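You operate a simulated robot arm through the tools that you are given. There is no shell and no other tool.

You run a simulated robot arm. Do the job below in one go: nothing can be reset, and whatever is moved stays where it is left.

TASK
Tip the tray's peas back into the open tub, wipe the tray's rim and restack it.
Fine: the tray is the one in the goods nest; empty it, spill hardly any; wipe it in the nest; it ends square on the tray stack, grip over grip; put the wipe back. What is to be rubbed or washed off counts as gone when no trace of it is left.
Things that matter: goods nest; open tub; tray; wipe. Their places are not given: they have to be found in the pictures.

The check looks at the end state, three seconds after you hand in, the way a careful person would. Anything else that was tipped, shoved, dropped, spilled or broken makes it a failure.

THE ROBOT
A 6-joint arm with a two-finger gripper, fixed in place. Base frame: the origin is on the floor under the middle of its stand, x ahead of it, y to its left, z up; the work surface is at about z = 740. Readings come in mm, rad, newtons and seconds.
With the tool pointing down near the work surface it reaches from about 340 to 840 mm from the base axis. Its first joint turns from -2.897 to 2.897 rad. Payload 2.45 kg.
The tool frame sits at the grasp point between the pads (the TCP): z along the fingers, y along the line on which they close. The tips reach 20 mm beyond it. The gripper opens to 140 mm; its body begins 168 mm behind the TCP.
Orientation is that of the tool frame in the base frame, as a unit quaternion [w, x, y, z]. With the fingers straight down and closing along the base's y, the tool's x points along the base's -x, its y along +y and its z along -z.

THE INTERFACE
- The arm moves only by the tool step_arm. Its argument "moves" is a list that holds one entry, the list of rows, each a list of 7 numbers: the turn, a rotation vector about the base's x, y, z in rad, then the shift along the base's x, y, z in mm, then the opening, from 0 (shut) to 1 (fully open). In form: [[[ax, ay, az, x, y, z, jaw], ...]]. A call has 1 to 20 rows; each row shifts and turns the commanded pose from where the row before left it. A row lasts 0.2 s, in which the tool goes at most 50 mm and 0.15 rad; a call with a longer step from one row to the next is refused whole, and so is a gripper value outside its range. A pose out of reach is approached as far as the arm can. The call stops where the force on the tool passes 40 N (or 10 N more than at its start, if that is more) or the arm is blocked; 0.2 s more then pass. Each finger travels about 45 mm/s and halts on what it meets, pressing with about 26 N; the grip force reading is that of the motor and also rises with nothing between the fingers. The clock runs only during rows and for 0.2 s after the last one: add rows that do not move to give the fingers time. The reply holds the time, the measured pose of the TCP, the force on the tool along the base axes, the opening and the grip force, in the units named above and with some noise, with the torque about the TCP (base axes, N m) and any sound that the robot's microphone picked up, and new pictures: "pictures" is both (left out), scene, wrist or none.
- Cameras (640 x 400 px; columns grow to the right, rows downward): "scene" is fixed at [226.2, 665.2, 1523.6]; the picture's right is [-0.29, -0.96, 0.00], its down [-0.74, 0.22, -0.63] and it looks along [0.61, -0.18, -0.77] (base axes); focal length 282 px, centre (320, 200). "wrist" rides on the gripper at [78, 11, -209] in the tool frame; the picture's right is [-0.14, 0.99, 0.00], its down [-0.92, -0.13, -0.37] and it looks along [-0.37, -0.05, 0.93] (tool axes); focal length 280 px, centre (320, 200).
- lift_body(by): moves the trunk up (or, below 0, down) by that many mm; the arm rides with it, the base frame stays. It gives what a move gives, with no picture.
- point_at(camera, pixels): for up to 12 pixels [column, row] of the newest picture of that camera ("zoom" is the newest enlarged one), the place [x, y, z] in the base frame of the surface seen there, good to about 2 mm, but the place of the scene camera against the robot may be out by one fixed shift of up to 25 mm in any direction. It takes no simulated time.
- enlarge(camera, box): a new picture of the part [left, top, right, bottom] of that camera's present view, enlarged. It takes no simulated time.
- job_done(): hands the job in; it is judged then, once.

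Unless the task says otherwise, let go and move clear before handing in.

The tools are called by a JSON object that holds its "name" and its "arguments". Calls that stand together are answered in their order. step_arm: Moves the arm, as the interface text tells. Its arguments: {"type":"object","properties":{"moves":{"type":"array","items":{"type":"array","items":{"type":"array","items":{"type":"number"}}}},"pictures":{"type":"string","enum":["both","scene","wrist","none"]}},"required":["moves"]} The other tools are called the same way: lift_body (by) moves the trunk up or down; point_at (camera, pixels) gives the place of the surface under pixels of a picture; enlarge (camera, box) takes an enlarged picture of a part of a camera's view; job_done () hands the job in.

At the start:

```text
time_s: 0.0
eef_pos: [633.9, 225.5, 1197.3]
ee_rot: [0.0, 0.0, 1.0, 0.0]
wrist_force: [-0.5, 0.7, 0.3]
wrist_torque: [-0.01, -0.01, -0.05]
opening: 140.0
grip_force: 0.0
trunk travel left (down, up): [-100.0, 130.0]
```

scene: 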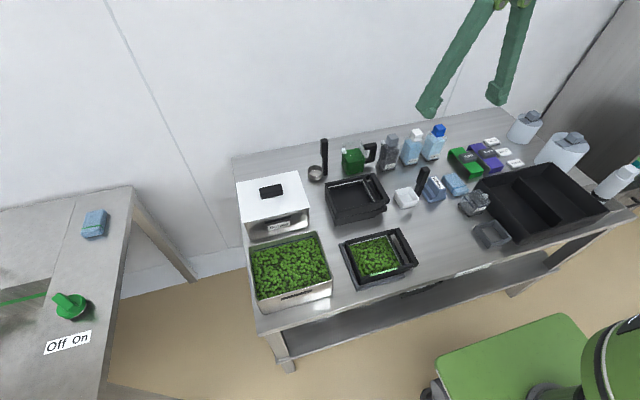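
wrist: 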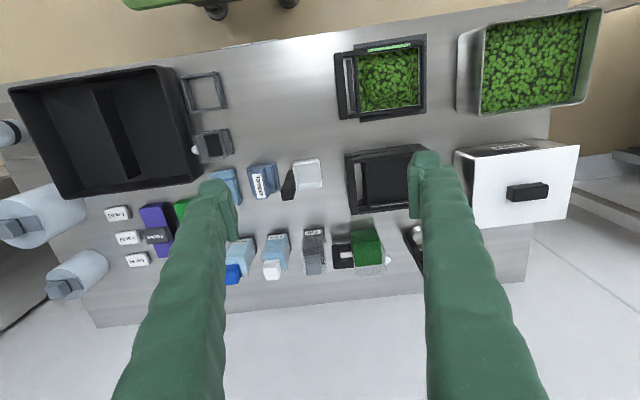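

The scene shows an open tub of peas near (290,270), a tray with peas in a dark nest near (378,257), and a black tray stack near (357,198). I will enlarge these areas to see details before moving.

{"name": "enlarge", "arguments": {"camera": "scene", "box": [320, 215, 440, 305]}}

{"name": "enlarge", "arguments": {"camera": "scene", "box": [300, 130, 420, 230]}}

{"name": "enlarge", "arguments": {"camera": "scene", "box": [380, 110, 540, 250]}}

{"name": "enlarge", "arguments": {"camera": "wrist", "box": [320, 20, 450, 130]}}

{"name": "enlarge", "arguments": {"camera": "wrist", "box": [180, 60, 340, 200]}}

```text
4.44 times, centred on (380, 260) of scene
```

zoom: 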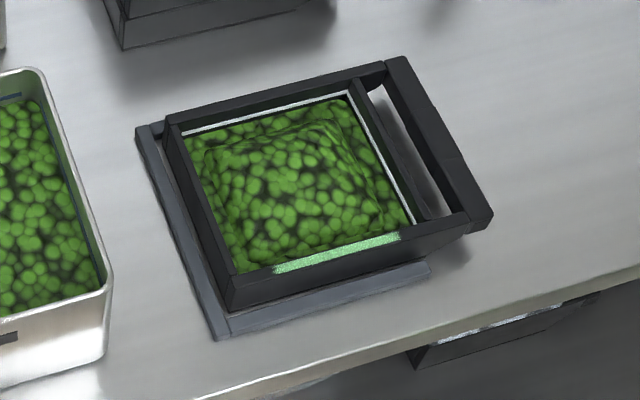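

```text
4.00 times, centred on (360, 180) of scene
```

zoom: 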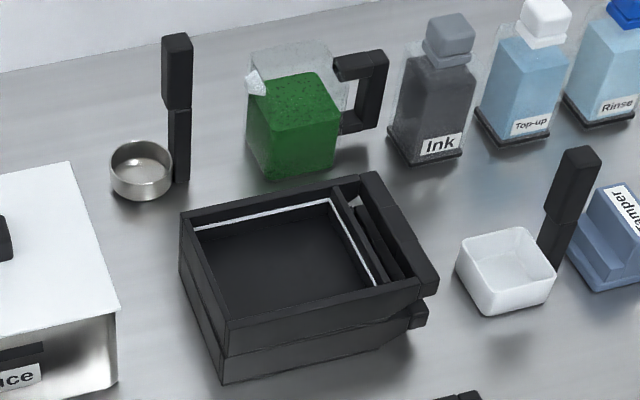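

```text
2.86 times, centred on (460, 180) of scene
```

zoom: 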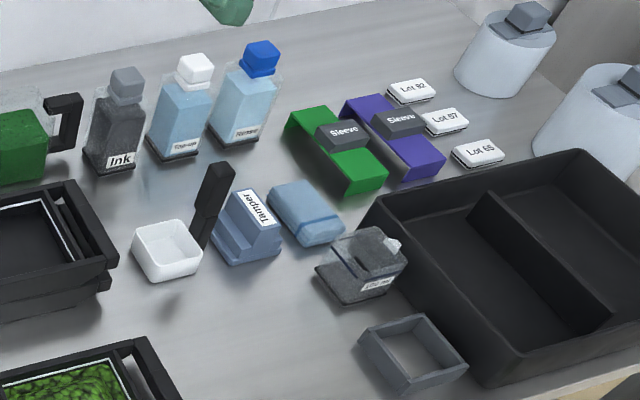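

```text
3.64 times, centred on (385, 75) of wrist
```

zoom: 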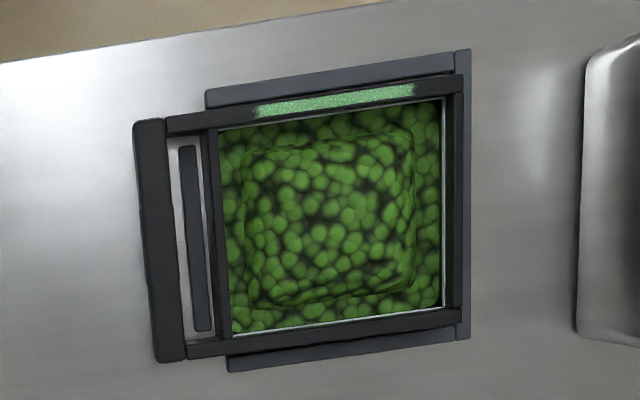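

```text
2.86 times, centred on (260, 130) of wrist
```

zoom: 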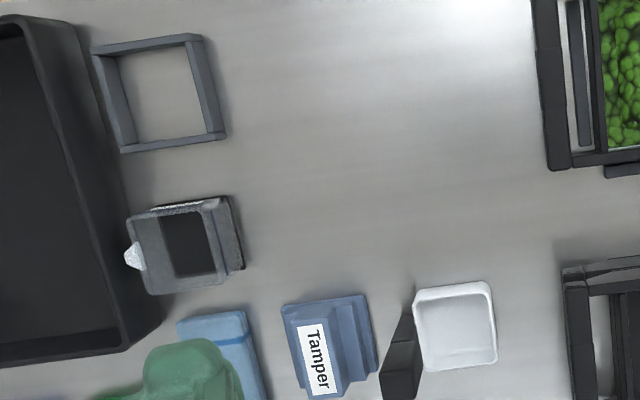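

The tray rim has a green smear on its front side (zoom 335,253). Now I check the blue item at (95,223), the one at (455,185) and the rest of the scene to find the wipe.

{"name": "enlarge", "arguments": {"camera": "scene", "box": [40, 190, 140, 260]}}

{"name": "enlarge", "arguments": {"camera": "scene", "box": [405, 155, 485, 215]}}

{"name": "enlarge", "arguments": {"camera": "scene", "box": [230, 160, 350, 320]}}

{"name": "enlarge", "arguments": {"camera": "wrist", "box": [90, 150, 250, 290]}}

{"name": "enlarge", "arguments": {"camera": "wrist", "box": [330, 130, 590, 280]}}

{"name": "point_at", "arguments": {"camera": "scene", "pixels": [[95, 223], [455, 185], [290, 270], [378, 257], [357, 198], [340, 250], [405, 240], [415, 263], [380, 272], [400, 300], [432, 190], [272, 192]]}}

{"name": "point_at", "arguments": {"camera": "wrist", "pixels": [[385, 80], [342, 85], [420, 80], [390, 47], [370, 185], [530, 60], [460, 60], [228, 185], [264, 180], [308, 172], [205, 90], [540, 195]]}}

```text
5.71 times, centred on (90, 225) of scene
```

zoom: 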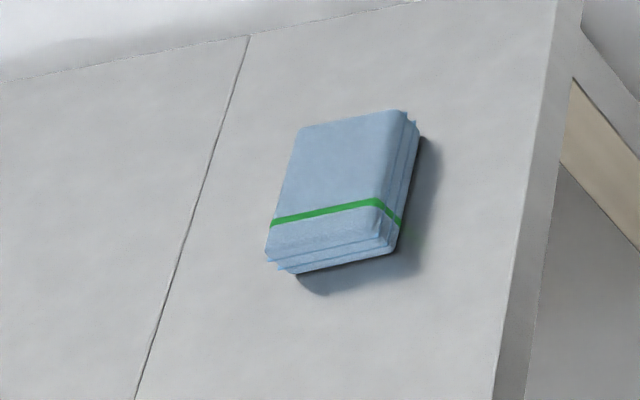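

```text
6.67 times, centred on (445, 185) of scene
```

zoom: 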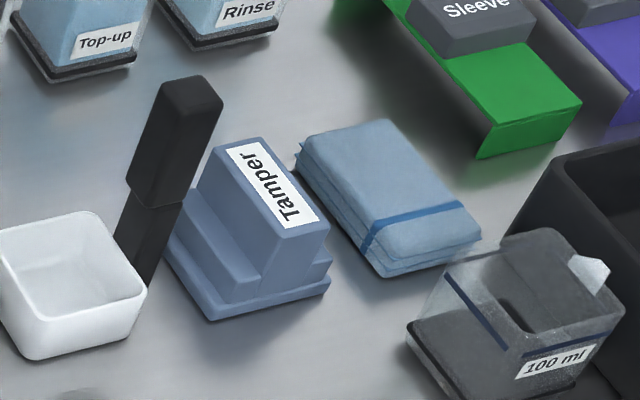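

```text
2.50 times, centred on (290, 240) of scene
```

zoom: 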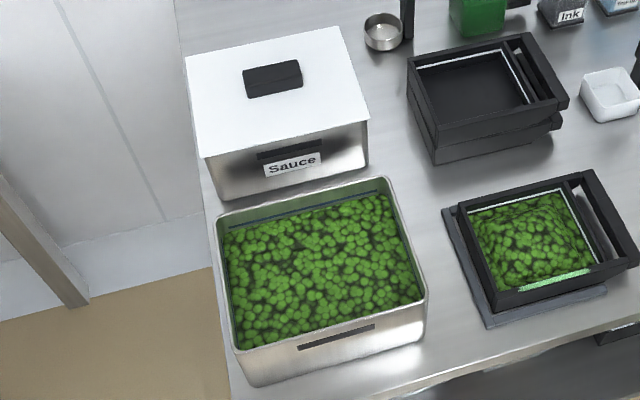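

```text
2.86 times, centred on (170, 220) of wrist
```

zoom: 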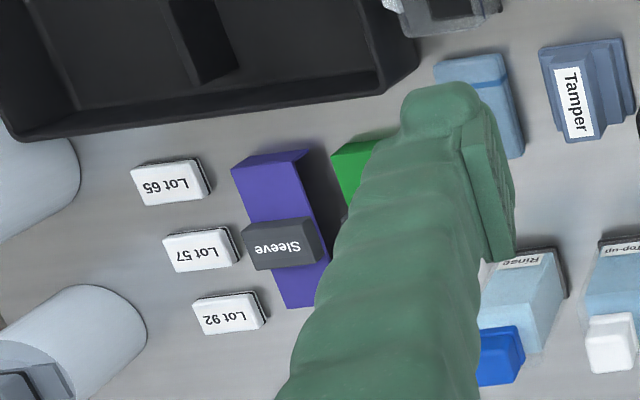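

```text
2.46 times, centred on (460, 205) of wrist
```

zoom: 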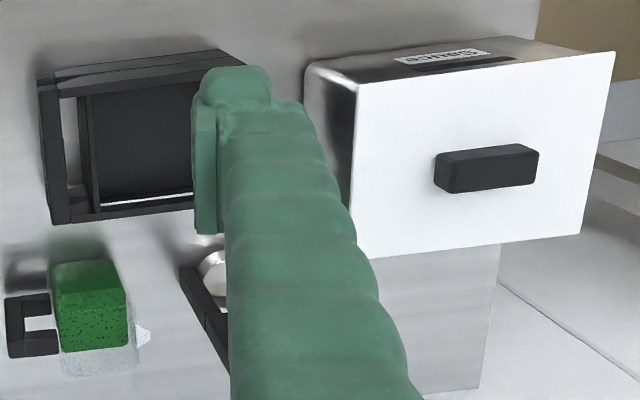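

```text
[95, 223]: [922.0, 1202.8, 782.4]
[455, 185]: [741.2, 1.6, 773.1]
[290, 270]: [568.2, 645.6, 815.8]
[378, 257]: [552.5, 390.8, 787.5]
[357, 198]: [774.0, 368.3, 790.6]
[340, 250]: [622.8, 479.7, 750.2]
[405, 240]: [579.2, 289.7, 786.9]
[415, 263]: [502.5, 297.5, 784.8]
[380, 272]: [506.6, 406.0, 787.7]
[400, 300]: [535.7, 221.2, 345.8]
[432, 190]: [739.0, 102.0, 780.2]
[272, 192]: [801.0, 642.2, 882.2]
```

```text
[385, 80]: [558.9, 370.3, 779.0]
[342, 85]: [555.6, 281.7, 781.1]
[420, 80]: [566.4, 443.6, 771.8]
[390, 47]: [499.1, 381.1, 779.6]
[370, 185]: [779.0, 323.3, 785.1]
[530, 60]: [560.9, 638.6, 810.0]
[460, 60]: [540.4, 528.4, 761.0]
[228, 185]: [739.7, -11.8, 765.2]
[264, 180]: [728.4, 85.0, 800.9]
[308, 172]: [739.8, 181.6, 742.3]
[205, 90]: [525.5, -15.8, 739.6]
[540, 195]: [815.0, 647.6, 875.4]
```

Two wipes exist: the blue-striped one at (455,185) on this table near (740,-5), and a green-striped one on the side table near (922,1203), far out of reach. I'll move the wrist camera in closer above the tray to measure it.

{"name": "step_arm", "arguments": {"moves": [[[0, 0, 0, -27, 19, -28, 1], [0, 0, 0, -27, 19, -28, 1], [0, 0, 0, -27, 19, -28, 1], [0, 0, 0, -27, 19, -28, 1], [0, 0, 0, -27, 19, -28, 1], [0, 0, 0, -27, 19, -28, 1], [0, 0, 0, -27, 19, -28, 1], [0, 0, 0, 0, 0, 0, 1]]]}}

```text
time_s: 1.8
eef_pos: [443.5, 357.7, 999.3]
ee_rot: [0.0, 0.0, 1.0, -0.001]
wrist_force: [0.5, 0.3, -0.4]
wrist_torque: [0.0, -0.02, -0.03]
opening: 140.3
grip_force: 0.0
trunk travel left (down, up): [-100.0, 130.0]
```

scene: 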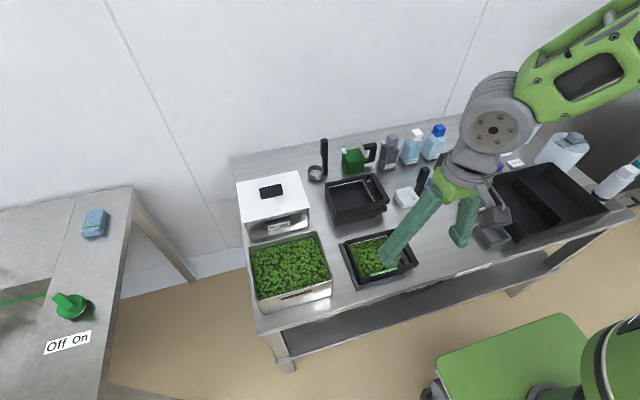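
wrist: 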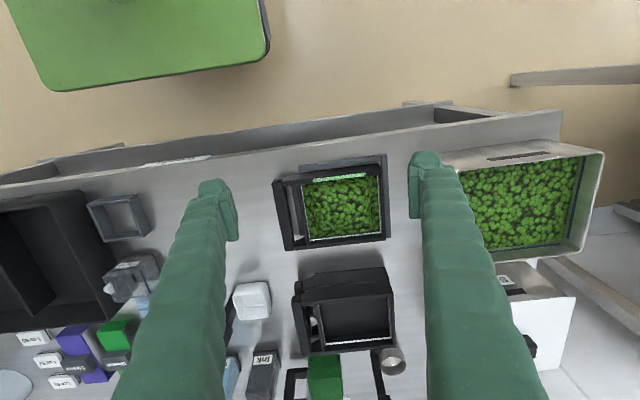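

The tray is seen between the fingers around wrist (335,205). I'll zoom in and measure its geometry.

{"name": "enlarge", "arguments": {"camera": "wrist", "box": [262, 145, 402, 255]}}

```text
3.64 times, centred on (332, 200) of wrist
```

zoom: 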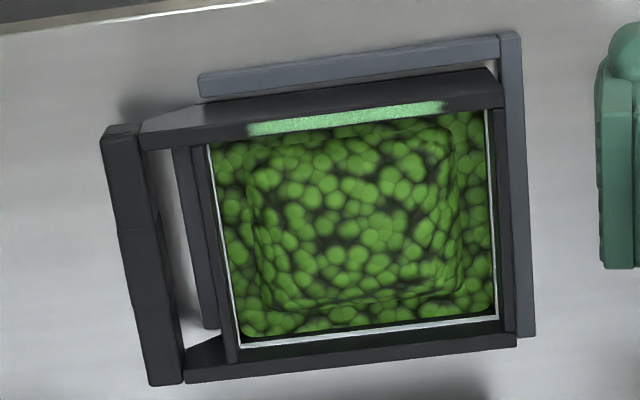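

{"name": "point_at", "arguments": {"camera": "zoom", "pixels": [[107, 140], [140, 132], [152, 378], [182, 372], [125, 250], [145, 250], [498, 85], [510, 340], [205, 145], [232, 355], [345, 118], [168, 250]]}}

{"name": "point_at", "arguments": {"camera": "zoom", "pixels": [[250, 132], [440, 105], [300, 120], [350, 230], [240, 200], [515, 40], [525, 325], [205, 90], [190, 230], [225, 300], [300, 352], [503, 250]]}}

```text
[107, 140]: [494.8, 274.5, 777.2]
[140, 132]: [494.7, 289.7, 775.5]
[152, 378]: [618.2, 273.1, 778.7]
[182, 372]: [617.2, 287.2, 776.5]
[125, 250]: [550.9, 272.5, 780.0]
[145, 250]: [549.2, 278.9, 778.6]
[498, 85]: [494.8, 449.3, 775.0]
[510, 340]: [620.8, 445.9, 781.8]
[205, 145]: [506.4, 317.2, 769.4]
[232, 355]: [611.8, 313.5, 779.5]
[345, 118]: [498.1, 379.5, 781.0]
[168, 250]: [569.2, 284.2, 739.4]
```

```text
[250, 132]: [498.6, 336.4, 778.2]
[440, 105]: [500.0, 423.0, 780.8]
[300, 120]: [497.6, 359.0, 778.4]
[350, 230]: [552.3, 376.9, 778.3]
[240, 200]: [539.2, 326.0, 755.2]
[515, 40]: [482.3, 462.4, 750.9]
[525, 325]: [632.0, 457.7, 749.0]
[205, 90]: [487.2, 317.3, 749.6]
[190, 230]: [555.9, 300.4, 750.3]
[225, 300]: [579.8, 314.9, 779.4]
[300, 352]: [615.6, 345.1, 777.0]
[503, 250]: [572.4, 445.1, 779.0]
```

The tray measures about x 494–621, y 311–450, rim z≈780; the handle bar is at y≈272–288, with a gap of about 23 mm to the wall. I'll check the finger thickness and the handle's height from the side.

{"name": "enlarge", "arguments": {"camera": "wrist", "box": [180, 160, 280, 260]}}

{"name": "enlarge", "arguments": {"camera": "scene", "box": [375, 150, 495, 285]}}

{"name": "point_at", "arguments": {"camera": "wrist", "pixels": [[203, 188], [225, 186], [238, 210], [232, 235], [215, 200], [412, 188], [435, 175], [415, 160]]}}

```text
4.00 times, centred on (230, 210) of wrist
```

zoom: 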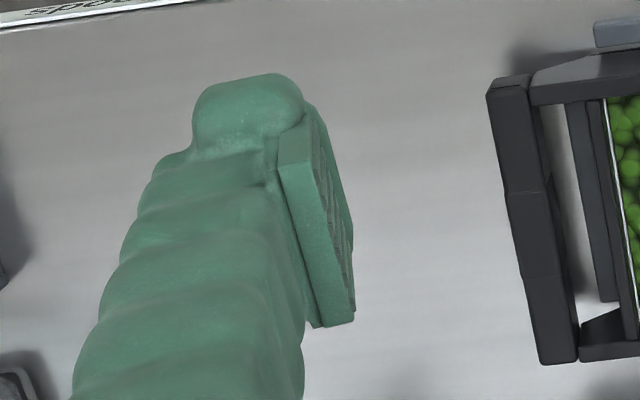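

```text
2.96 times, centred on (435, 218) of scene
```

zoom: 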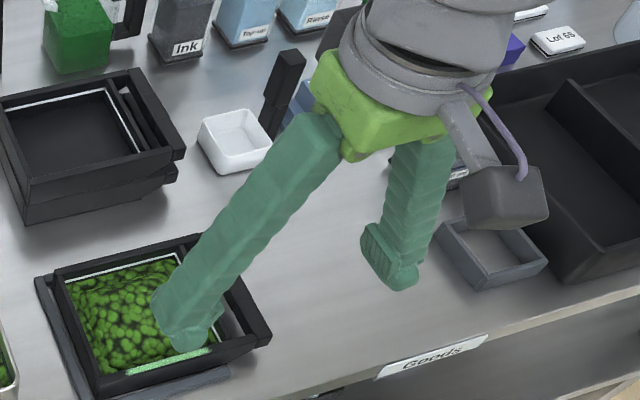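

```text
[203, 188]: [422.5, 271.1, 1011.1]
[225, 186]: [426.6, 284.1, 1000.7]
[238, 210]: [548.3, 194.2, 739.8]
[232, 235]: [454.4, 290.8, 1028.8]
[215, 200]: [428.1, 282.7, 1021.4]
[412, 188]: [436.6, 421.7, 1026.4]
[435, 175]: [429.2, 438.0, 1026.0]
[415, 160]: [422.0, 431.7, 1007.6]
```

Fingers are about 22 mm thick, so the handle gap is too tight for a finger; straddling the 127 mm wide tray with a 140 mm opening looks possible. Next I measure the stack around wrist (345,305) and the tub around (520,205).

{"name": "enlarge", "arguments": {"camera": "wrist", "box": [280, 255, 410, 365]}}

{"name": "enlarge", "arguments": {"camera": "scene", "box": [315, 165, 395, 235]}}

{"name": "point_at", "arguments": {"camera": "wrist", "pixels": [[294, 288], [303, 355], [390, 272], [394, 350], [300, 300], [385, 300], [340, 310], [350, 268], [302, 335], [320, 340], [315, 322], [306, 320]]}}

{"name": "point_at", "arguments": {"camera": "wrist", "pixels": [[604, 152], [592, 255], [540, 165], [500, 155], [470, 160], [575, 240], [490, 245], [485, 180], [520, 200], [560, 170], [530, 230], [598, 200]]}}

```text
3.64 times, centred on (345, 310) of wrist
```

zoom: 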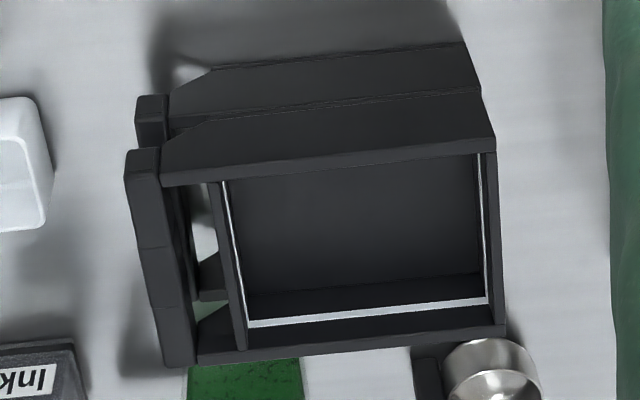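

```text
5.71 times, centred on (355, 200) of scene
```

zoom: 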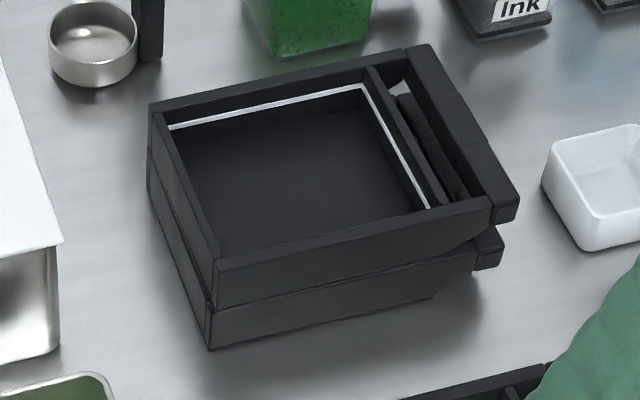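

```text
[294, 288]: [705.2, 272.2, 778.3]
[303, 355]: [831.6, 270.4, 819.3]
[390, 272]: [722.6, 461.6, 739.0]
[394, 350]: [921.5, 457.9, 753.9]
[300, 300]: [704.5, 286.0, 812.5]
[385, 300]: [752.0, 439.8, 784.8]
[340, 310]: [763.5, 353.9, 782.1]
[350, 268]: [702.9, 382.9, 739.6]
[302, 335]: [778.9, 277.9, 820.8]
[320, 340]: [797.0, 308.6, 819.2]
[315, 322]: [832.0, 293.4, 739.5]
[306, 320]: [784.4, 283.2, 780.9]
```

```text
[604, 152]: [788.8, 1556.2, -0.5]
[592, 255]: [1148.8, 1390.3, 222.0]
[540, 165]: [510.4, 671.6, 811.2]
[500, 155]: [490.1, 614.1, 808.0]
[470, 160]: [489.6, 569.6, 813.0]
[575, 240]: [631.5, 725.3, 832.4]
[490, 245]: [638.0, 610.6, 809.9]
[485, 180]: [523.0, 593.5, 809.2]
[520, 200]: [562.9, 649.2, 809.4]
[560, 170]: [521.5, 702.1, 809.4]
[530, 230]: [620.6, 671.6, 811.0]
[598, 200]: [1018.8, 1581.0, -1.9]
```

The stack is two trays with 40 mm pitch (rim z≈820) and the handle on the -y side. Now I'll zoom on the tub at wrist (525,200) to find its rim and clear dimensions, plus the table's front edge.

{"name": "enlarge", "arguments": {"camera": "wrist", "box": [440, 120, 620, 280]}}

{"name": "enlarge", "arguments": {"camera": "scene", "box": [235, 215, 345, 315]}}

{"name": "point_at", "arguments": {"camera": "scene", "pixels": [[249, 246], [315, 233], [331, 281], [258, 301], [261, 331], [350, 305], [450, 277], [290, 308], [297, 291], [320, 290], [254, 275], [325, 260]]}}

{"name": "point_at", "arguments": {"camera": "wrist", "pixels": [[250, 163], [150, 172], [330, 150], [400, 138], [500, 118], [555, 112], [555, 135], [601, 155], [590, 250], [585, 258], [600, 180], [520, 146]]}}

```text
2.50 times, centred on (530, 200) of wrist
```

zoom: 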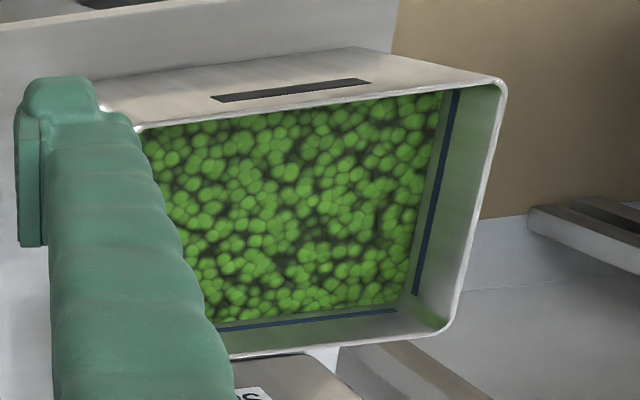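

```text
4.00 times, centred on (290, 265) of scene
```

zoom: 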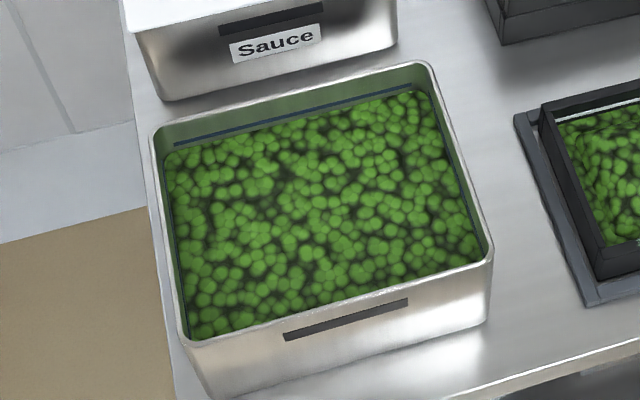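

```text
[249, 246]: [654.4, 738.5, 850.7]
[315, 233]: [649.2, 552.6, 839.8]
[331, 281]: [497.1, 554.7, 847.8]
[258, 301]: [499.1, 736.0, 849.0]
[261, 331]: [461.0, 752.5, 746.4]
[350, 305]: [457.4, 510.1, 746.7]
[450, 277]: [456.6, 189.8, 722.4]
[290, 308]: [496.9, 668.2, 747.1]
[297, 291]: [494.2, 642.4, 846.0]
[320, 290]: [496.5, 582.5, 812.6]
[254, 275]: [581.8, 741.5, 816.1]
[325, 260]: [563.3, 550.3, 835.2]
```

```text
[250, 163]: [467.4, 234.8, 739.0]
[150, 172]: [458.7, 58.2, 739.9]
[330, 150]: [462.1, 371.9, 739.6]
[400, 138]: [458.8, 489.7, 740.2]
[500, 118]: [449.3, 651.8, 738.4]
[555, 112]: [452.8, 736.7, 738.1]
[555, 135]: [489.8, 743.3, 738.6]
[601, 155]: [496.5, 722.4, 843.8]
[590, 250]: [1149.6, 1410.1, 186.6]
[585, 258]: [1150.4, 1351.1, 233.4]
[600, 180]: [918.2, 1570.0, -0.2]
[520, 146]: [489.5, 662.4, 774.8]
```

Tub rim is at z≈843, x≈491–647, y≈540–725, pea level ≈810; the table's front edge is at x≈455. Now I yaw the tool by −90° so that it closes along x and go above the tray.

{"name": "step_arm", "arguments": {"moves": [[[0, 0, -0.1428, 10.4, 1.6, -9, 1], [0, 0, -0.1428, 10.4, 1.6, -9, 1], [0, 0, -0.1428, 10.4, 1.6, -9, 1], [0, 0, -0.1428, 10.4, 1.6, -9, 1], [0, 0, -0.1428, 10.4, 1.6, -9, 1], [0, 0, -0.1428, 10.4, 1.6, -9, 1], [0, 0, -0.1428, 10.4, 1.6, -9, 1], [0, 0, -0.1428, 10.4, 1.6, -9, 1], [0, 0, -0.1428, 10.4, 1.6, -9, 1], [0, 0, -0.1428, 10.4, 1.6, -9, 1], [0, 0, -0.1428, 10.4, 1.6, -9, 1], [0, 0, 0, 0, 0, 0, 1]]]}}

```text
time_s: 4.4
eef_pos: [559.6, 375.9, 901.4]
ee_rot: [0.0, 0.707, 0.707, 0.0]
wrist_force: [0.4, 0.3, 0.9]
wrist_torque: [0.01, -0.01, -0.01]
opening: 139.9
grip_force: 0.1
trunk travel left (down, up): [-100.0, 130.0]
```

scene: 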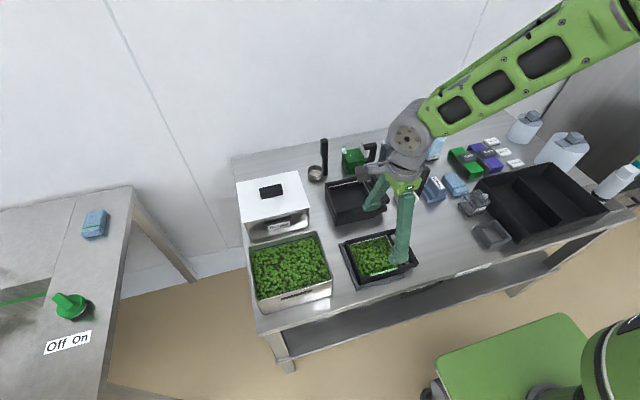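
wrist: 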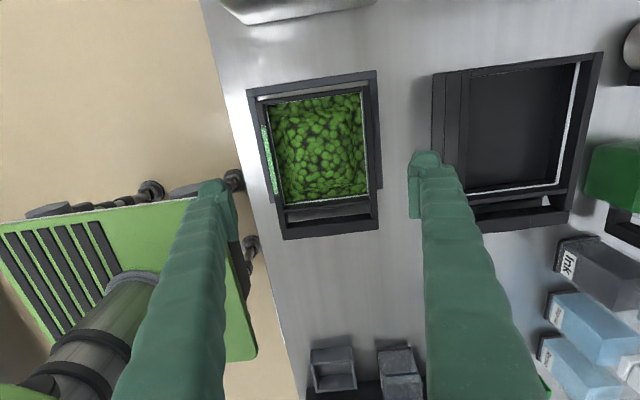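

The tray is now at wrist (315,150) between the fingers. I'll zoom to measure its side walls and handle.

{"name": "enlarge", "arguments": {"camera": "wrist", "box": [235, 60, 395, 250]}}

{"name": "point_at", "arguments": {"camera": "wrist", "pixels": [[258, 100], [275, 200], [283, 235], [376, 230], [365, 88], [372, 200], [260, 140], [369, 140], [330, 232], [330, 205], [320, 222], [380, 185]]}}

```text
2.11 times, centred on (315, 155) of wrist
```

zoom: 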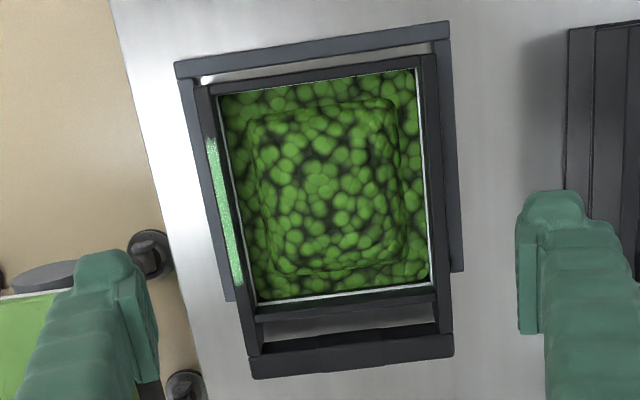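

```text
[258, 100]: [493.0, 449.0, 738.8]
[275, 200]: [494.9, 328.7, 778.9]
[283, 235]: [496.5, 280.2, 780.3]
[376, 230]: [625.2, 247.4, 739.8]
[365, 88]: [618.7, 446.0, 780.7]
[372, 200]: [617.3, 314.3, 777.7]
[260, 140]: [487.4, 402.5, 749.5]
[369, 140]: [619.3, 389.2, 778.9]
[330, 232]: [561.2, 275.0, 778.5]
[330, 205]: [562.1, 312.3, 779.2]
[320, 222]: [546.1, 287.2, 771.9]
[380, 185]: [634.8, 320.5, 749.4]
```

{"name": "point_at", "arguments": {"camera": "zoom", "pixels": [[199, 95], [203, 95], [222, 210], [226, 210], [219, 210], [434, 100], [437, 100], [441, 200], [444, 200], [448, 200], [447, 320], [451, 345]]}}

{"name": "point_at", "arguments": {"camera": "zoom", "pixels": [[247, 345], [250, 372], [255, 365], [452, 350], [448, 335], [350, 335], [350, 342], [350, 360], [350, 370], [350, 300], [350, 310], [330, 75]]}}

```text
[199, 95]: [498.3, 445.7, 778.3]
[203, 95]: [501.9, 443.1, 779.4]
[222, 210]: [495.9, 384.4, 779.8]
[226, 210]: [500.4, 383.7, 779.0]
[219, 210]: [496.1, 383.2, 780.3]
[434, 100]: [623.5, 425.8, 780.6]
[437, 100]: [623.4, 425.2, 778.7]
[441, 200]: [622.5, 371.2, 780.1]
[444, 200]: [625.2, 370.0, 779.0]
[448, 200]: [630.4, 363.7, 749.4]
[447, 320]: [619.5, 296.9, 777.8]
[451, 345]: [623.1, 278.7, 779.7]
```

```text
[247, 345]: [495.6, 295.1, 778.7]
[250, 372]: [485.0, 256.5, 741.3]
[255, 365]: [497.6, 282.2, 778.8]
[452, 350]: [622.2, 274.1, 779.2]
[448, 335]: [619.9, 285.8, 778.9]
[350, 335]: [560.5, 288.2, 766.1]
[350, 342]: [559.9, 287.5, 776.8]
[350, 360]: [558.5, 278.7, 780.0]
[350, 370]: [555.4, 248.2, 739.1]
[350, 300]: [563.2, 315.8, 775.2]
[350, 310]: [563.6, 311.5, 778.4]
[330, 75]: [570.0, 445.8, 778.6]
```

The tray's outer walls are at x≈495 and 624 and the tool is centred at x≈559.6, leaving about 5 mm per side. I descend slowly with the fingers open to just above the nest rails.

{"name": "step_arm", "arguments": {"moves": [[[0, 0, 0, 0, 0, -25, 1], [0, 0, 0, 0, 0, -25, 1], [0, 0, 0, 0, 0, -20, 1], [0, 0, 0, 0, 0, -20, 1], [0, 0, 0, 0, 0, -10, 1], [0, 0, 0, 0, 0, 0, 1]]]}}

```text
time_s: 5.8
eef_pos: [559.3, 375.5, 800.7]
ee_rot: [0.0, 0.707, 0.708, -0.001]
wrist_force: [0.4, 0.1, -0.3]
wrist_torque: [-0.01, -0.01, 0.03]
opening: 139.9
grip_force: 0.0
trunk travel left (down, up): [-100.0, 130.0]
```

scene: 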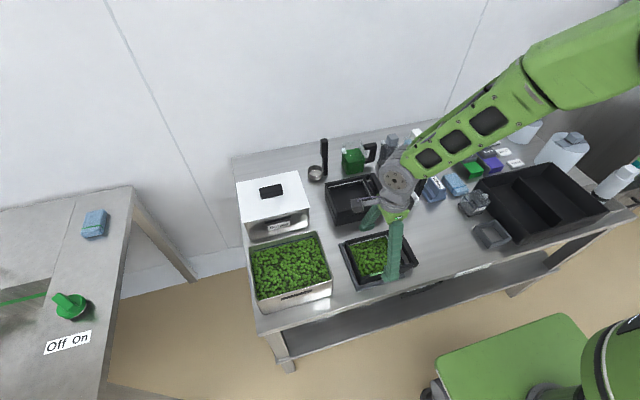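
wrist: 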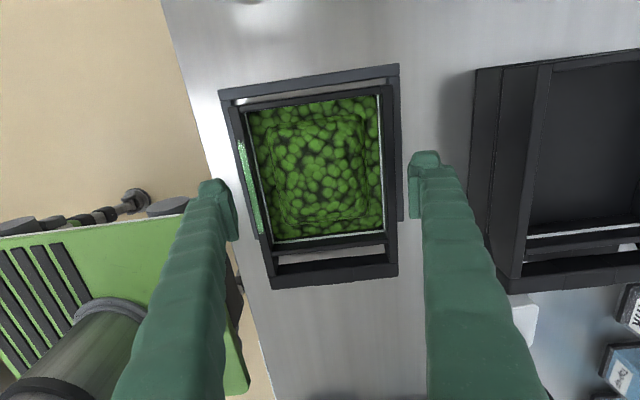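

Both tray edges (cols ≈247 and 397) lie between the fingertips (cols 238 and 410). I go down the last 28 mm slowly, then close.

{"name": "step_arm", "arguments": {"moves": [[[0, 0, 0, 0, 0, -10, 1], [0, 0, 0, 0, 0, -10, 1], [0, 0, 0, 0, 0, -7, 1], [0, 0, 0, 0, 0, 0, 1]]]}}

```text
time_s: 6.8
eef_pos: [559.0, 376.5, 775.0]
ee_rot: [0.0, 0.707, 0.707, 0.0]
wrist_force: [0.2, -0.4, -0.6]
wrist_torque: [-0.01, -0.01, -0.04]
opening: 140.0
grip_force: 0.0
trunk travel left (down, up): [-100.0, 130.0]
```

scene: 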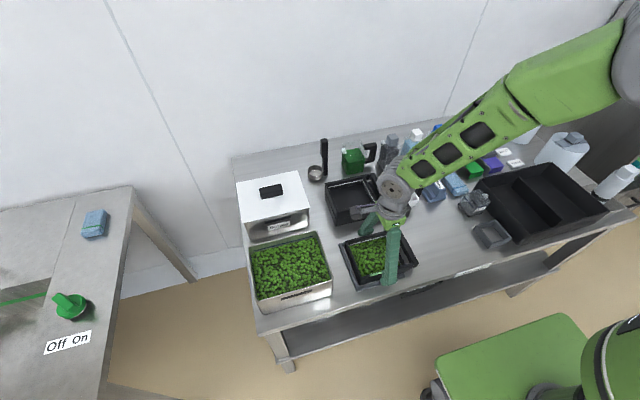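
wrist: 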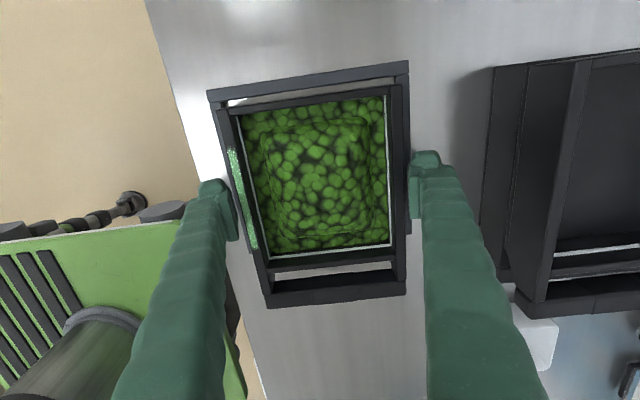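

The fingers are beside the tray with no contact force. I lower 2 mm more and close on the walls.

{"name": "step_arm", "arguments": {"moves": [[[0, 0, 0, 0, 0, -2, 1], [0, 0, 0, 0, 0, 0, 0.8], [0, 0, 0, 0, 0, 0, 0.8], [0, 0, 0, 0, 0, 0, 0.8], [0, 0, 0, 0, 0, 0, 0.8]]]}}

```text
time_s: 8.0
eef_pos: [559.2, 375.9, 771.7]
ee_rot: [0.001, 0.706, 0.708, -0.001]
wrist_force: [0.9, 0.0, 2.8]
wrist_torque: [-0.02, 0.02, -0.15]
opening: 132.1
grip_force: 25.7
trunk travel left (down, up): [-100.0, 130.0]
```

scene: 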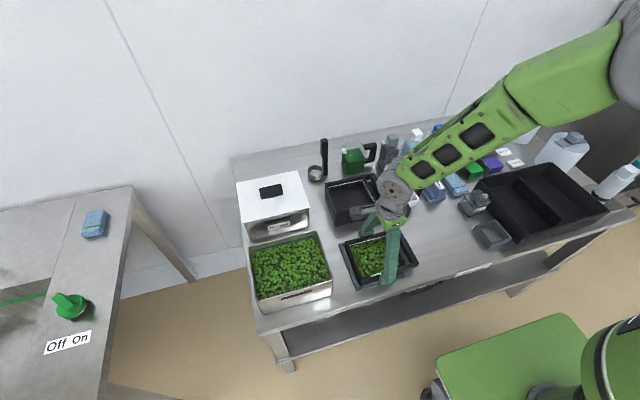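
wrist: 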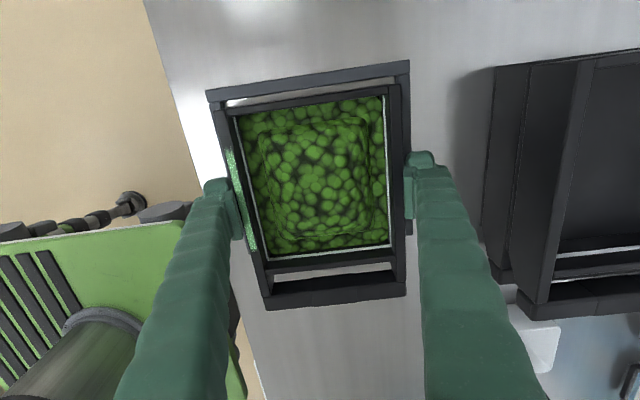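

Gripped at 132 mm with 25.7 N. I lift a little to check weight and stability.

{"name": "step_arm", "arguments": {"moves": [[[0, 0, 0, 0, 0, 5, 0.8], [0, 0, 0, 0, 0, 5, 0.8], [0, 0, 0, 0, 0, 10, 0.8], [0, 0, 0, 0, 0, 10, 0.8], [0, 0, 0, 0, 0, 0, 0.8], [0, 0, 0, 0, 0, 0, 0.8]]]}}

```text
time_s: 9.4
eef_pos: [560.0, 375.5, 802.7]
ee_rot: [0.0, 0.706, 0.708, 0.001]
wrist_force: [0.0, 0.0, -2.5]
wrist_torque: [-0.01, -0.01, 0.0]
opening: 131.9
grip_force: 25.9
trunk travel left (down, up): [-100.0, 130.0]
```

scene: 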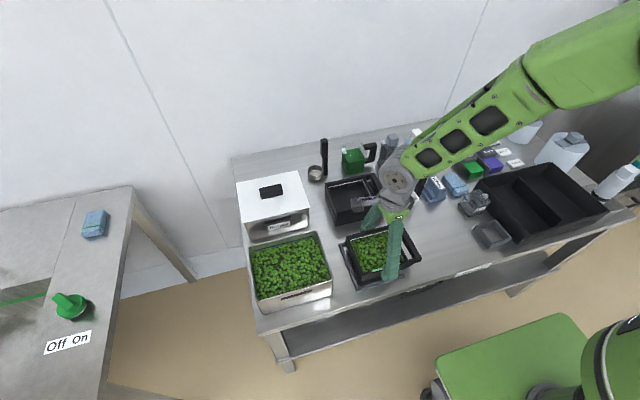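
wrist: 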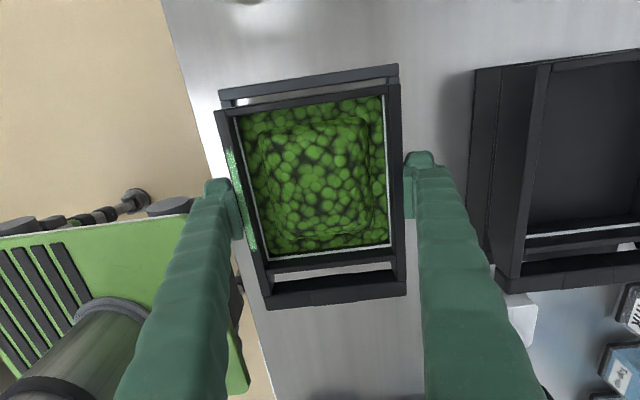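

The tray lifts level with a load of only about 2.5 N and no slip. I lift to z≈950 and then yaw +90° while moving toward the tub.

{"name": "step_arm", "arguments": {"moves": [[[0, 0, 0, 0, 0, 15, 0.8], [0, 0, 0, 0, 0, 25, 0.8], [0, 0, 0, 0, 0, 30, 0.8], [0, 0, 0, 0, 0, 30, 0.8], [0, 0, 0, 0, 0, 30, 0.8], [0, 0, 0, 0, 0, 20, 0.8], [0, 0, 0.1428, 0, 10, 0, 0.8], [0, 0, 0.1428, 0, 15, 0, 0.8], [0, 0, 0.1428, 0, 15, 0, 0.8], [0, 0, 0.1428, 0, 15, 0, 0.8], [0, 0, 0.1428, 0, 15, 0, 0.8], [0, 0, 0.1428, 0, 15, 0, 0.8], [0, 0, 0.1428, 0, 15, 0, 0.8], [0, 0, 0.1428, 0, 15, 0, 0.8], [0, 0, 0.1428, 0, 15, 0, 0.8], [0, 0, 0.1428, 0, 15, 0, 0.8], [0, 0, 0.1428, 0, 10, 0, 0.8], [0, 0, 0, 0, 0, 0, 0.8]]]}}

```text
time_s: 13.2
eef_pos: [558.4, 530.1, 951.6]
ee_rot: [0.001, 0.0, 1.0, 0.001]
wrist_force: [0.2, -0.3, -1.3]
wrist_torque: [0.01, 0.02, -0.03]
opening: 131.5
grip_force: 26.2
trunk travel left (down, up): [-100.0, 130.0]
```

scene: 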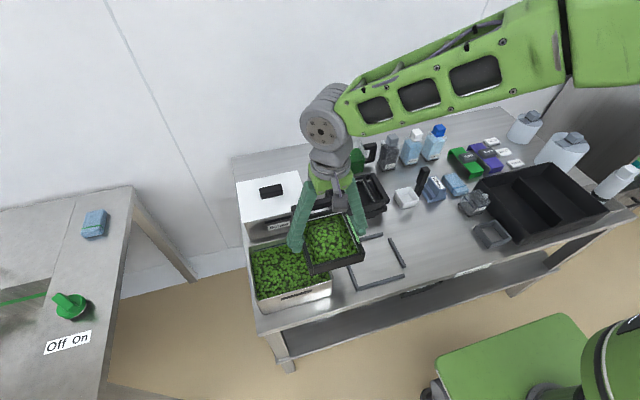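
wrist: 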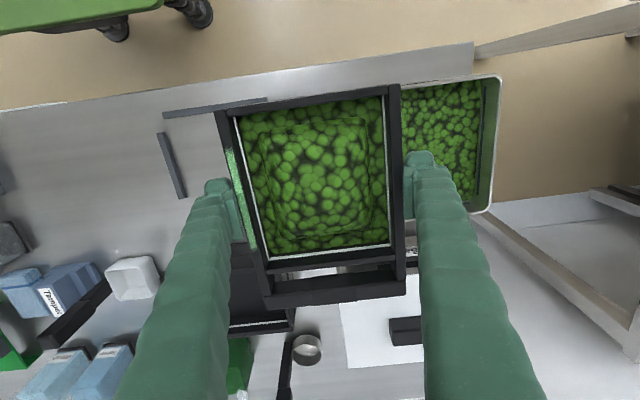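

The tray is now yawed with its handle toward +x and the pouring wall toward the robot, peas intact. I move over the tub centre (y≈632) while tilting gently to about 20°.

{"name": "step_arm", "arguments": {"moves": [[[0, 0, 0, 5, 15, 0, 0.8], [0, 0, 0, 8, 22, 0, 0.8], [0, 0, 0, 8, 22, 0, 0.8], [0, -0.04, 0, 8, 18, 0, 0.8], [0, -0.06, 0, 8, 12, 0, 0.8], [0, -0.07, 0, 7, 8, 0, 0.8], [0, -0.07, 0, 6, 4, 0, 0.8], [0, -0.06, 0, 4, 1, 0, 0.8], [0, -0.05, 0, 2, 0, 0, 0.8], [0, 0, 0, 0, 0, 0, 0.8]]]}}

```text
time_s: 15.4
eef_pos: [615.3, 631.0, 951.4]
ee_rot: [0.175, 0.0, 0.985, 0.0]
wrist_force: [0.3, 0.0, -1.8]
wrist_torque: [0.0, 0.02, 0.0]
opening: 131.2
grip_force: 26.0
trunk travel left (down, up): [-100.0, 130.0]
```

scene: 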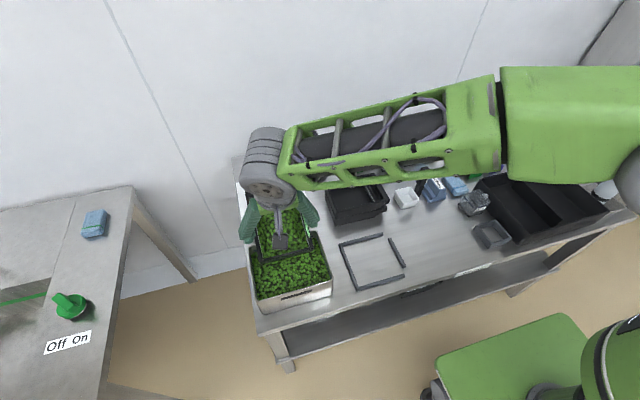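
wrist: 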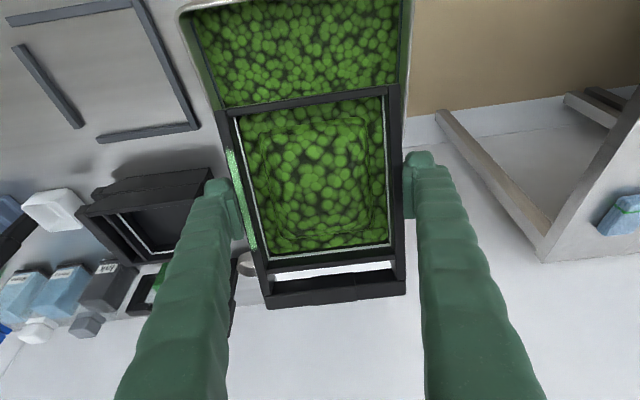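

Over the tub at 20° tilt, peas still in the tray and lip just in front of tub centre. I lower the lip to about 16 mm above the tub rim and tilt to 30°.

{"name": "step_arm", "arguments": {"moves": [[[0, -0.0436, 0, 7, 0.3, -15, 0.8], [0, -0.0436, 0, 7, 0.3, -16, 0.8], [0, -0.0436, 0, 7, 0.2, -16, 0.8], [0, -0.0436, 0, 7, 0.2, -16, 0.8], [0, 0, 0, 0, 0, 0, 0.8]]]}}

```text
time_s: 16.6
eef_pos: [642.8, 633.7, 889.4]
ee_rot: [0.26, 0.0, 0.966, 0.0]
wrist_force: [-1.4, -0.3, -2.1]
wrist_torque: [0.04, 0.02, 0.01]
opening: 131.1
grip_force: 25.9
trunk travel left (down, up): [-100.0, 130.0]
```

scene: 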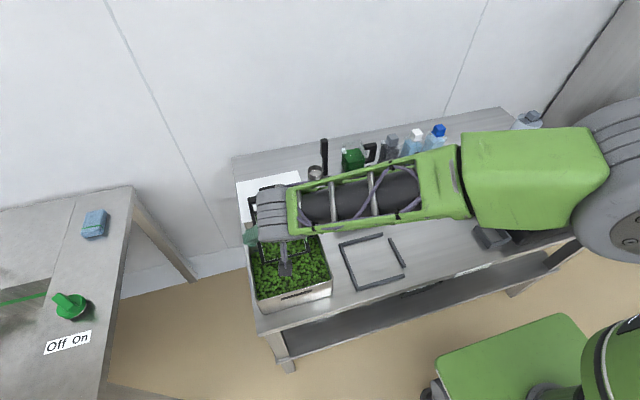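
wrist: 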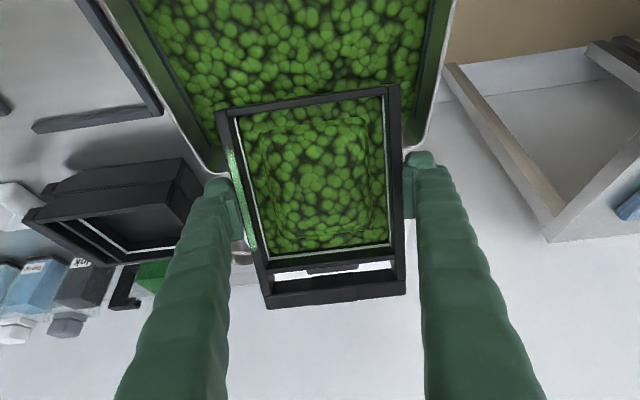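

Lip is inside the tub outline with margins on both sides and peas not yet flowing. I tilt on to 45° keeping the lip at about (573, 632, 859).

{"name": "step_arm", "arguments": {"moves": [[[0, -0.0524, 0, -2, 0, 3, 0.8], [0, -0.0524, 0, -2, 0, 3, 0.8], [0, -0.0524, 0, -2, 0, 3, 0.8], [0, -0.0524, 0, -3, 0, 3, 0.8], [0, -0.0524, 0, -3, 0, 3, 0.8], [0, 0, 0, 0, 0, 0, 0.8], [0, 0, 0, 0, 0, 0, 0.8]]]}}

```text
time_s: 18.2
eef_pos: [630.4, 632.8, 905.0]
ee_rot: [0.383, 0.0, 0.924, -0.001]
wrist_force: [0.6, 0.0, -1.5]
wrist_torque: [-0.01, 0.02, 0.04]
opening: 130.9
grip_force: 26.1
trunk travel left (down, up): [-100.0, 130.0]
```

scene: 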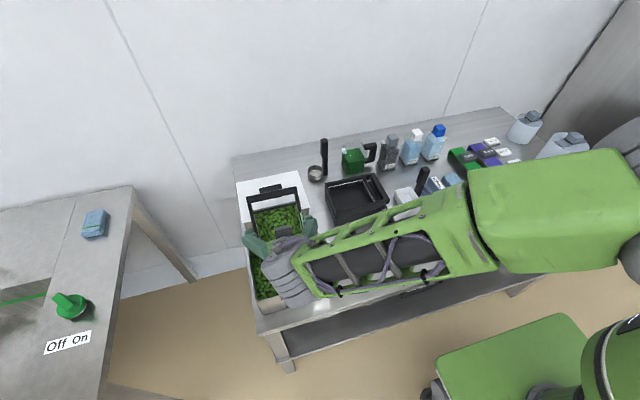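
wrist: 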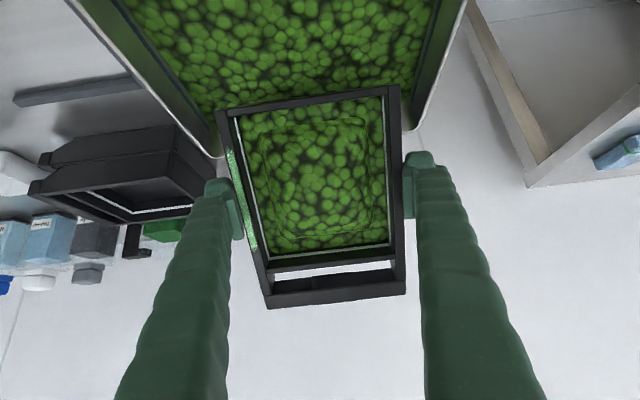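

Still no flow at 45° and the grip is stable. I continue to 60° slowly.

{"name": "step_arm", "arguments": {"moves": [[[0, -0.0436, 0, -2, 0, 2, 0.8], [0, -0.0436, 0, -2, 0, 2, 0.8], [0, -0.0436, 0, -2, 0, 2, 0.8], [0, -0.0436, 0, -2, 0, 2, 0.8], [0, -0.0436, 0, -2.5, 0, 2.5, 0.8], [0, -0.0436, 0, -2.5, 0, 2.5, 0.8], [0, 0, 0, 0, 0, 0, 0.8], [0, 0, 0, 0, 0, 0, 0.8]]]}}

```text
time_s: 20.0
eef_pos: [617.0, 632.8, 915.5]
ee_rot: [0.5, -0.001, 0.866, 0.001]
wrist_force: [0.0, -0.6, -2.2]
wrist_torque: [-0.01, 0.0, -0.02]
opening: 130.4
grip_force: 26.1
trunk travel left (down, up): [-100.0, 130.0]
```

scene: 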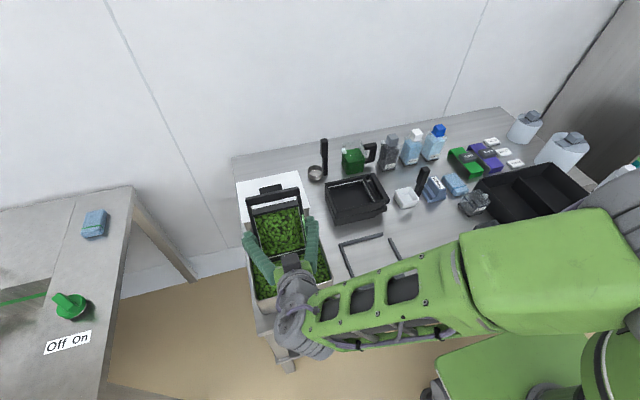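
wrist: 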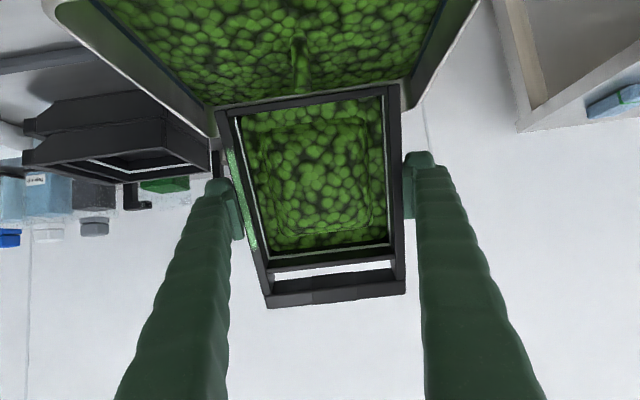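

A stream of peas now runs from the lip at wrist (300,65) into the tub. I hold here and let it flow.

{"name": "step_arm", "arguments": {"moves": [[[0, 0, 0, 0, 0, 0, 0.8], [0, 0, 0, 0, 0, 0, 0.8], [0, 0, 0, 0, 0, 0, 0.8], [0, 0, 0, 0, 0, 0, 0.8], [0, 0, 0, 0, 0, 0, 0.8]]]}}

{"name": "enlarge", "arguments": {"camera": "wrist", "box": [200, 0, 440, 280]}}

```text
time_s: 21.2
eef_pos: [619.0, 633.2, 917.7]
ee_rot: [0.5, -0.001, 0.866, 0.0]
wrist_force: [-0.2, 0.6, -1.7]
wrist_torque: [-0.03, 0.03, -0.01]
opening: 130.5
grip_force: 26.1
trunk travel left (down, up): [-100.0, 130.0]
```

scene: 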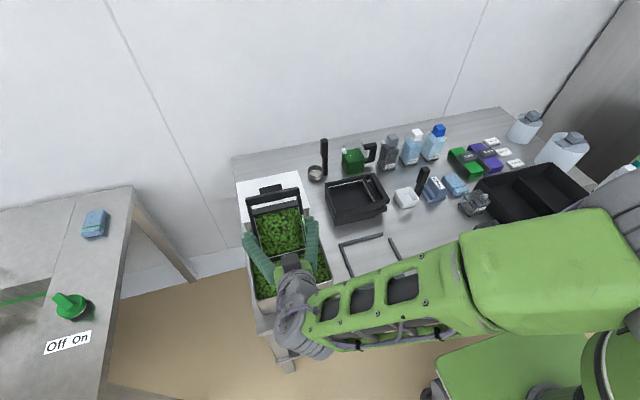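
wrist: 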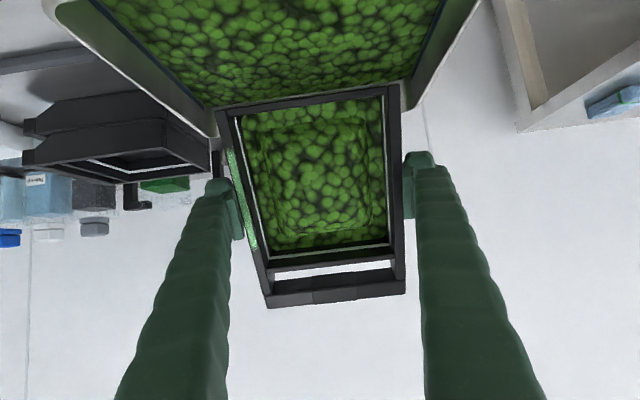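

```text
1.43 times, centred on (320, 140) of wrist
```

zoom: 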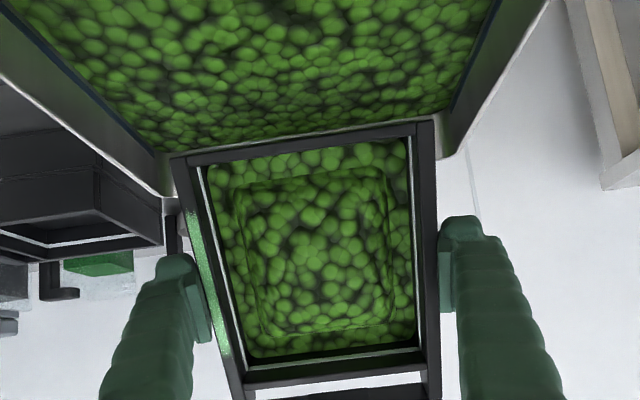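

The flow stopped at this tilt: it only flows as the tilt grows. I continue to tilt slowly to 75° with the lip staying in place.

{"name": "step_arm", "arguments": {"moves": [[[0, -0.0327, 0, -1.8, 0, 1.5, 0.8], [0, -0.0327, 0, -1.8, 0, 1.4, 0.8], [0, -0.0327, 0, -1.9, 0, 1.3, 0.8], [0, -0.0327, 0, -1.9, 0, 1.2, 0.8], [0, -0.0327, 0, -2, 0, 1.1, 0.8], [0, -0.0327, 0, -2, 0, 1.0, 0.8], [0, -0.0327, 0, -2, 0, 0.9, 0.8], [0, -0.0327, 0, -2.1, 0, 0.8, 0.8], [0, 0, 0, 0, 0, 0, 0.8], [0, 0, 0, 0, 0, 0, 0.8], [0, 0, 0, 0, 0, 0, 0.8]]]}}

{"name": "enlarge", "arguments": {"camera": "wrist", "box": [200, 0, 440, 280]}}

```text
time_s: 23.6
eef_pos: [602.0, 632.6, 926.4]
ee_rot: [0.608, 0.0, 0.794, 0.0]
wrist_force: [0.7, 0.2, 0.0]
wrist_torque: [0.0, 0.01, 0.04]
opening: 129.9
grip_force: 25.9
trunk travel left (down, up): [-100.0, 130.0]
```

scene: 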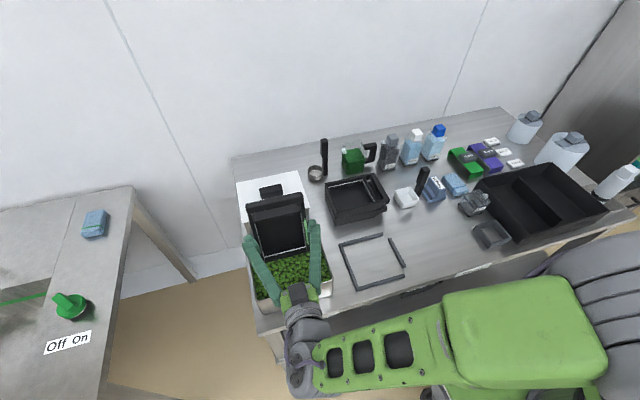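
wrist: 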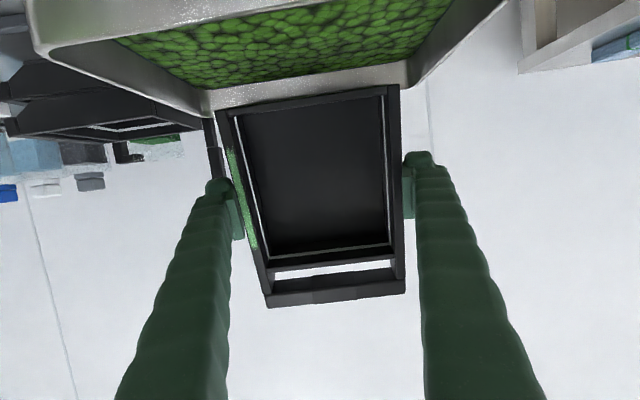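

```text
1.43 times, centred on (320, 140) of wrist
```

zoom: 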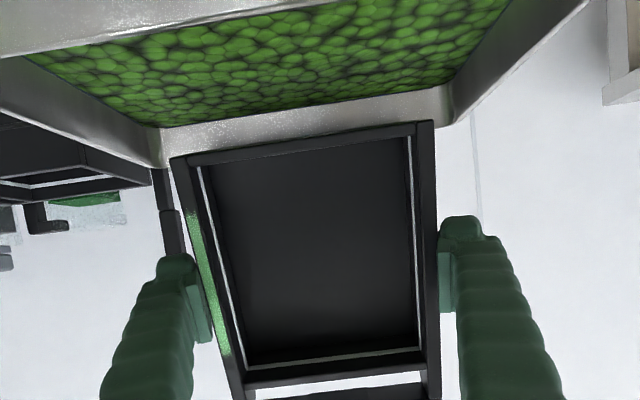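

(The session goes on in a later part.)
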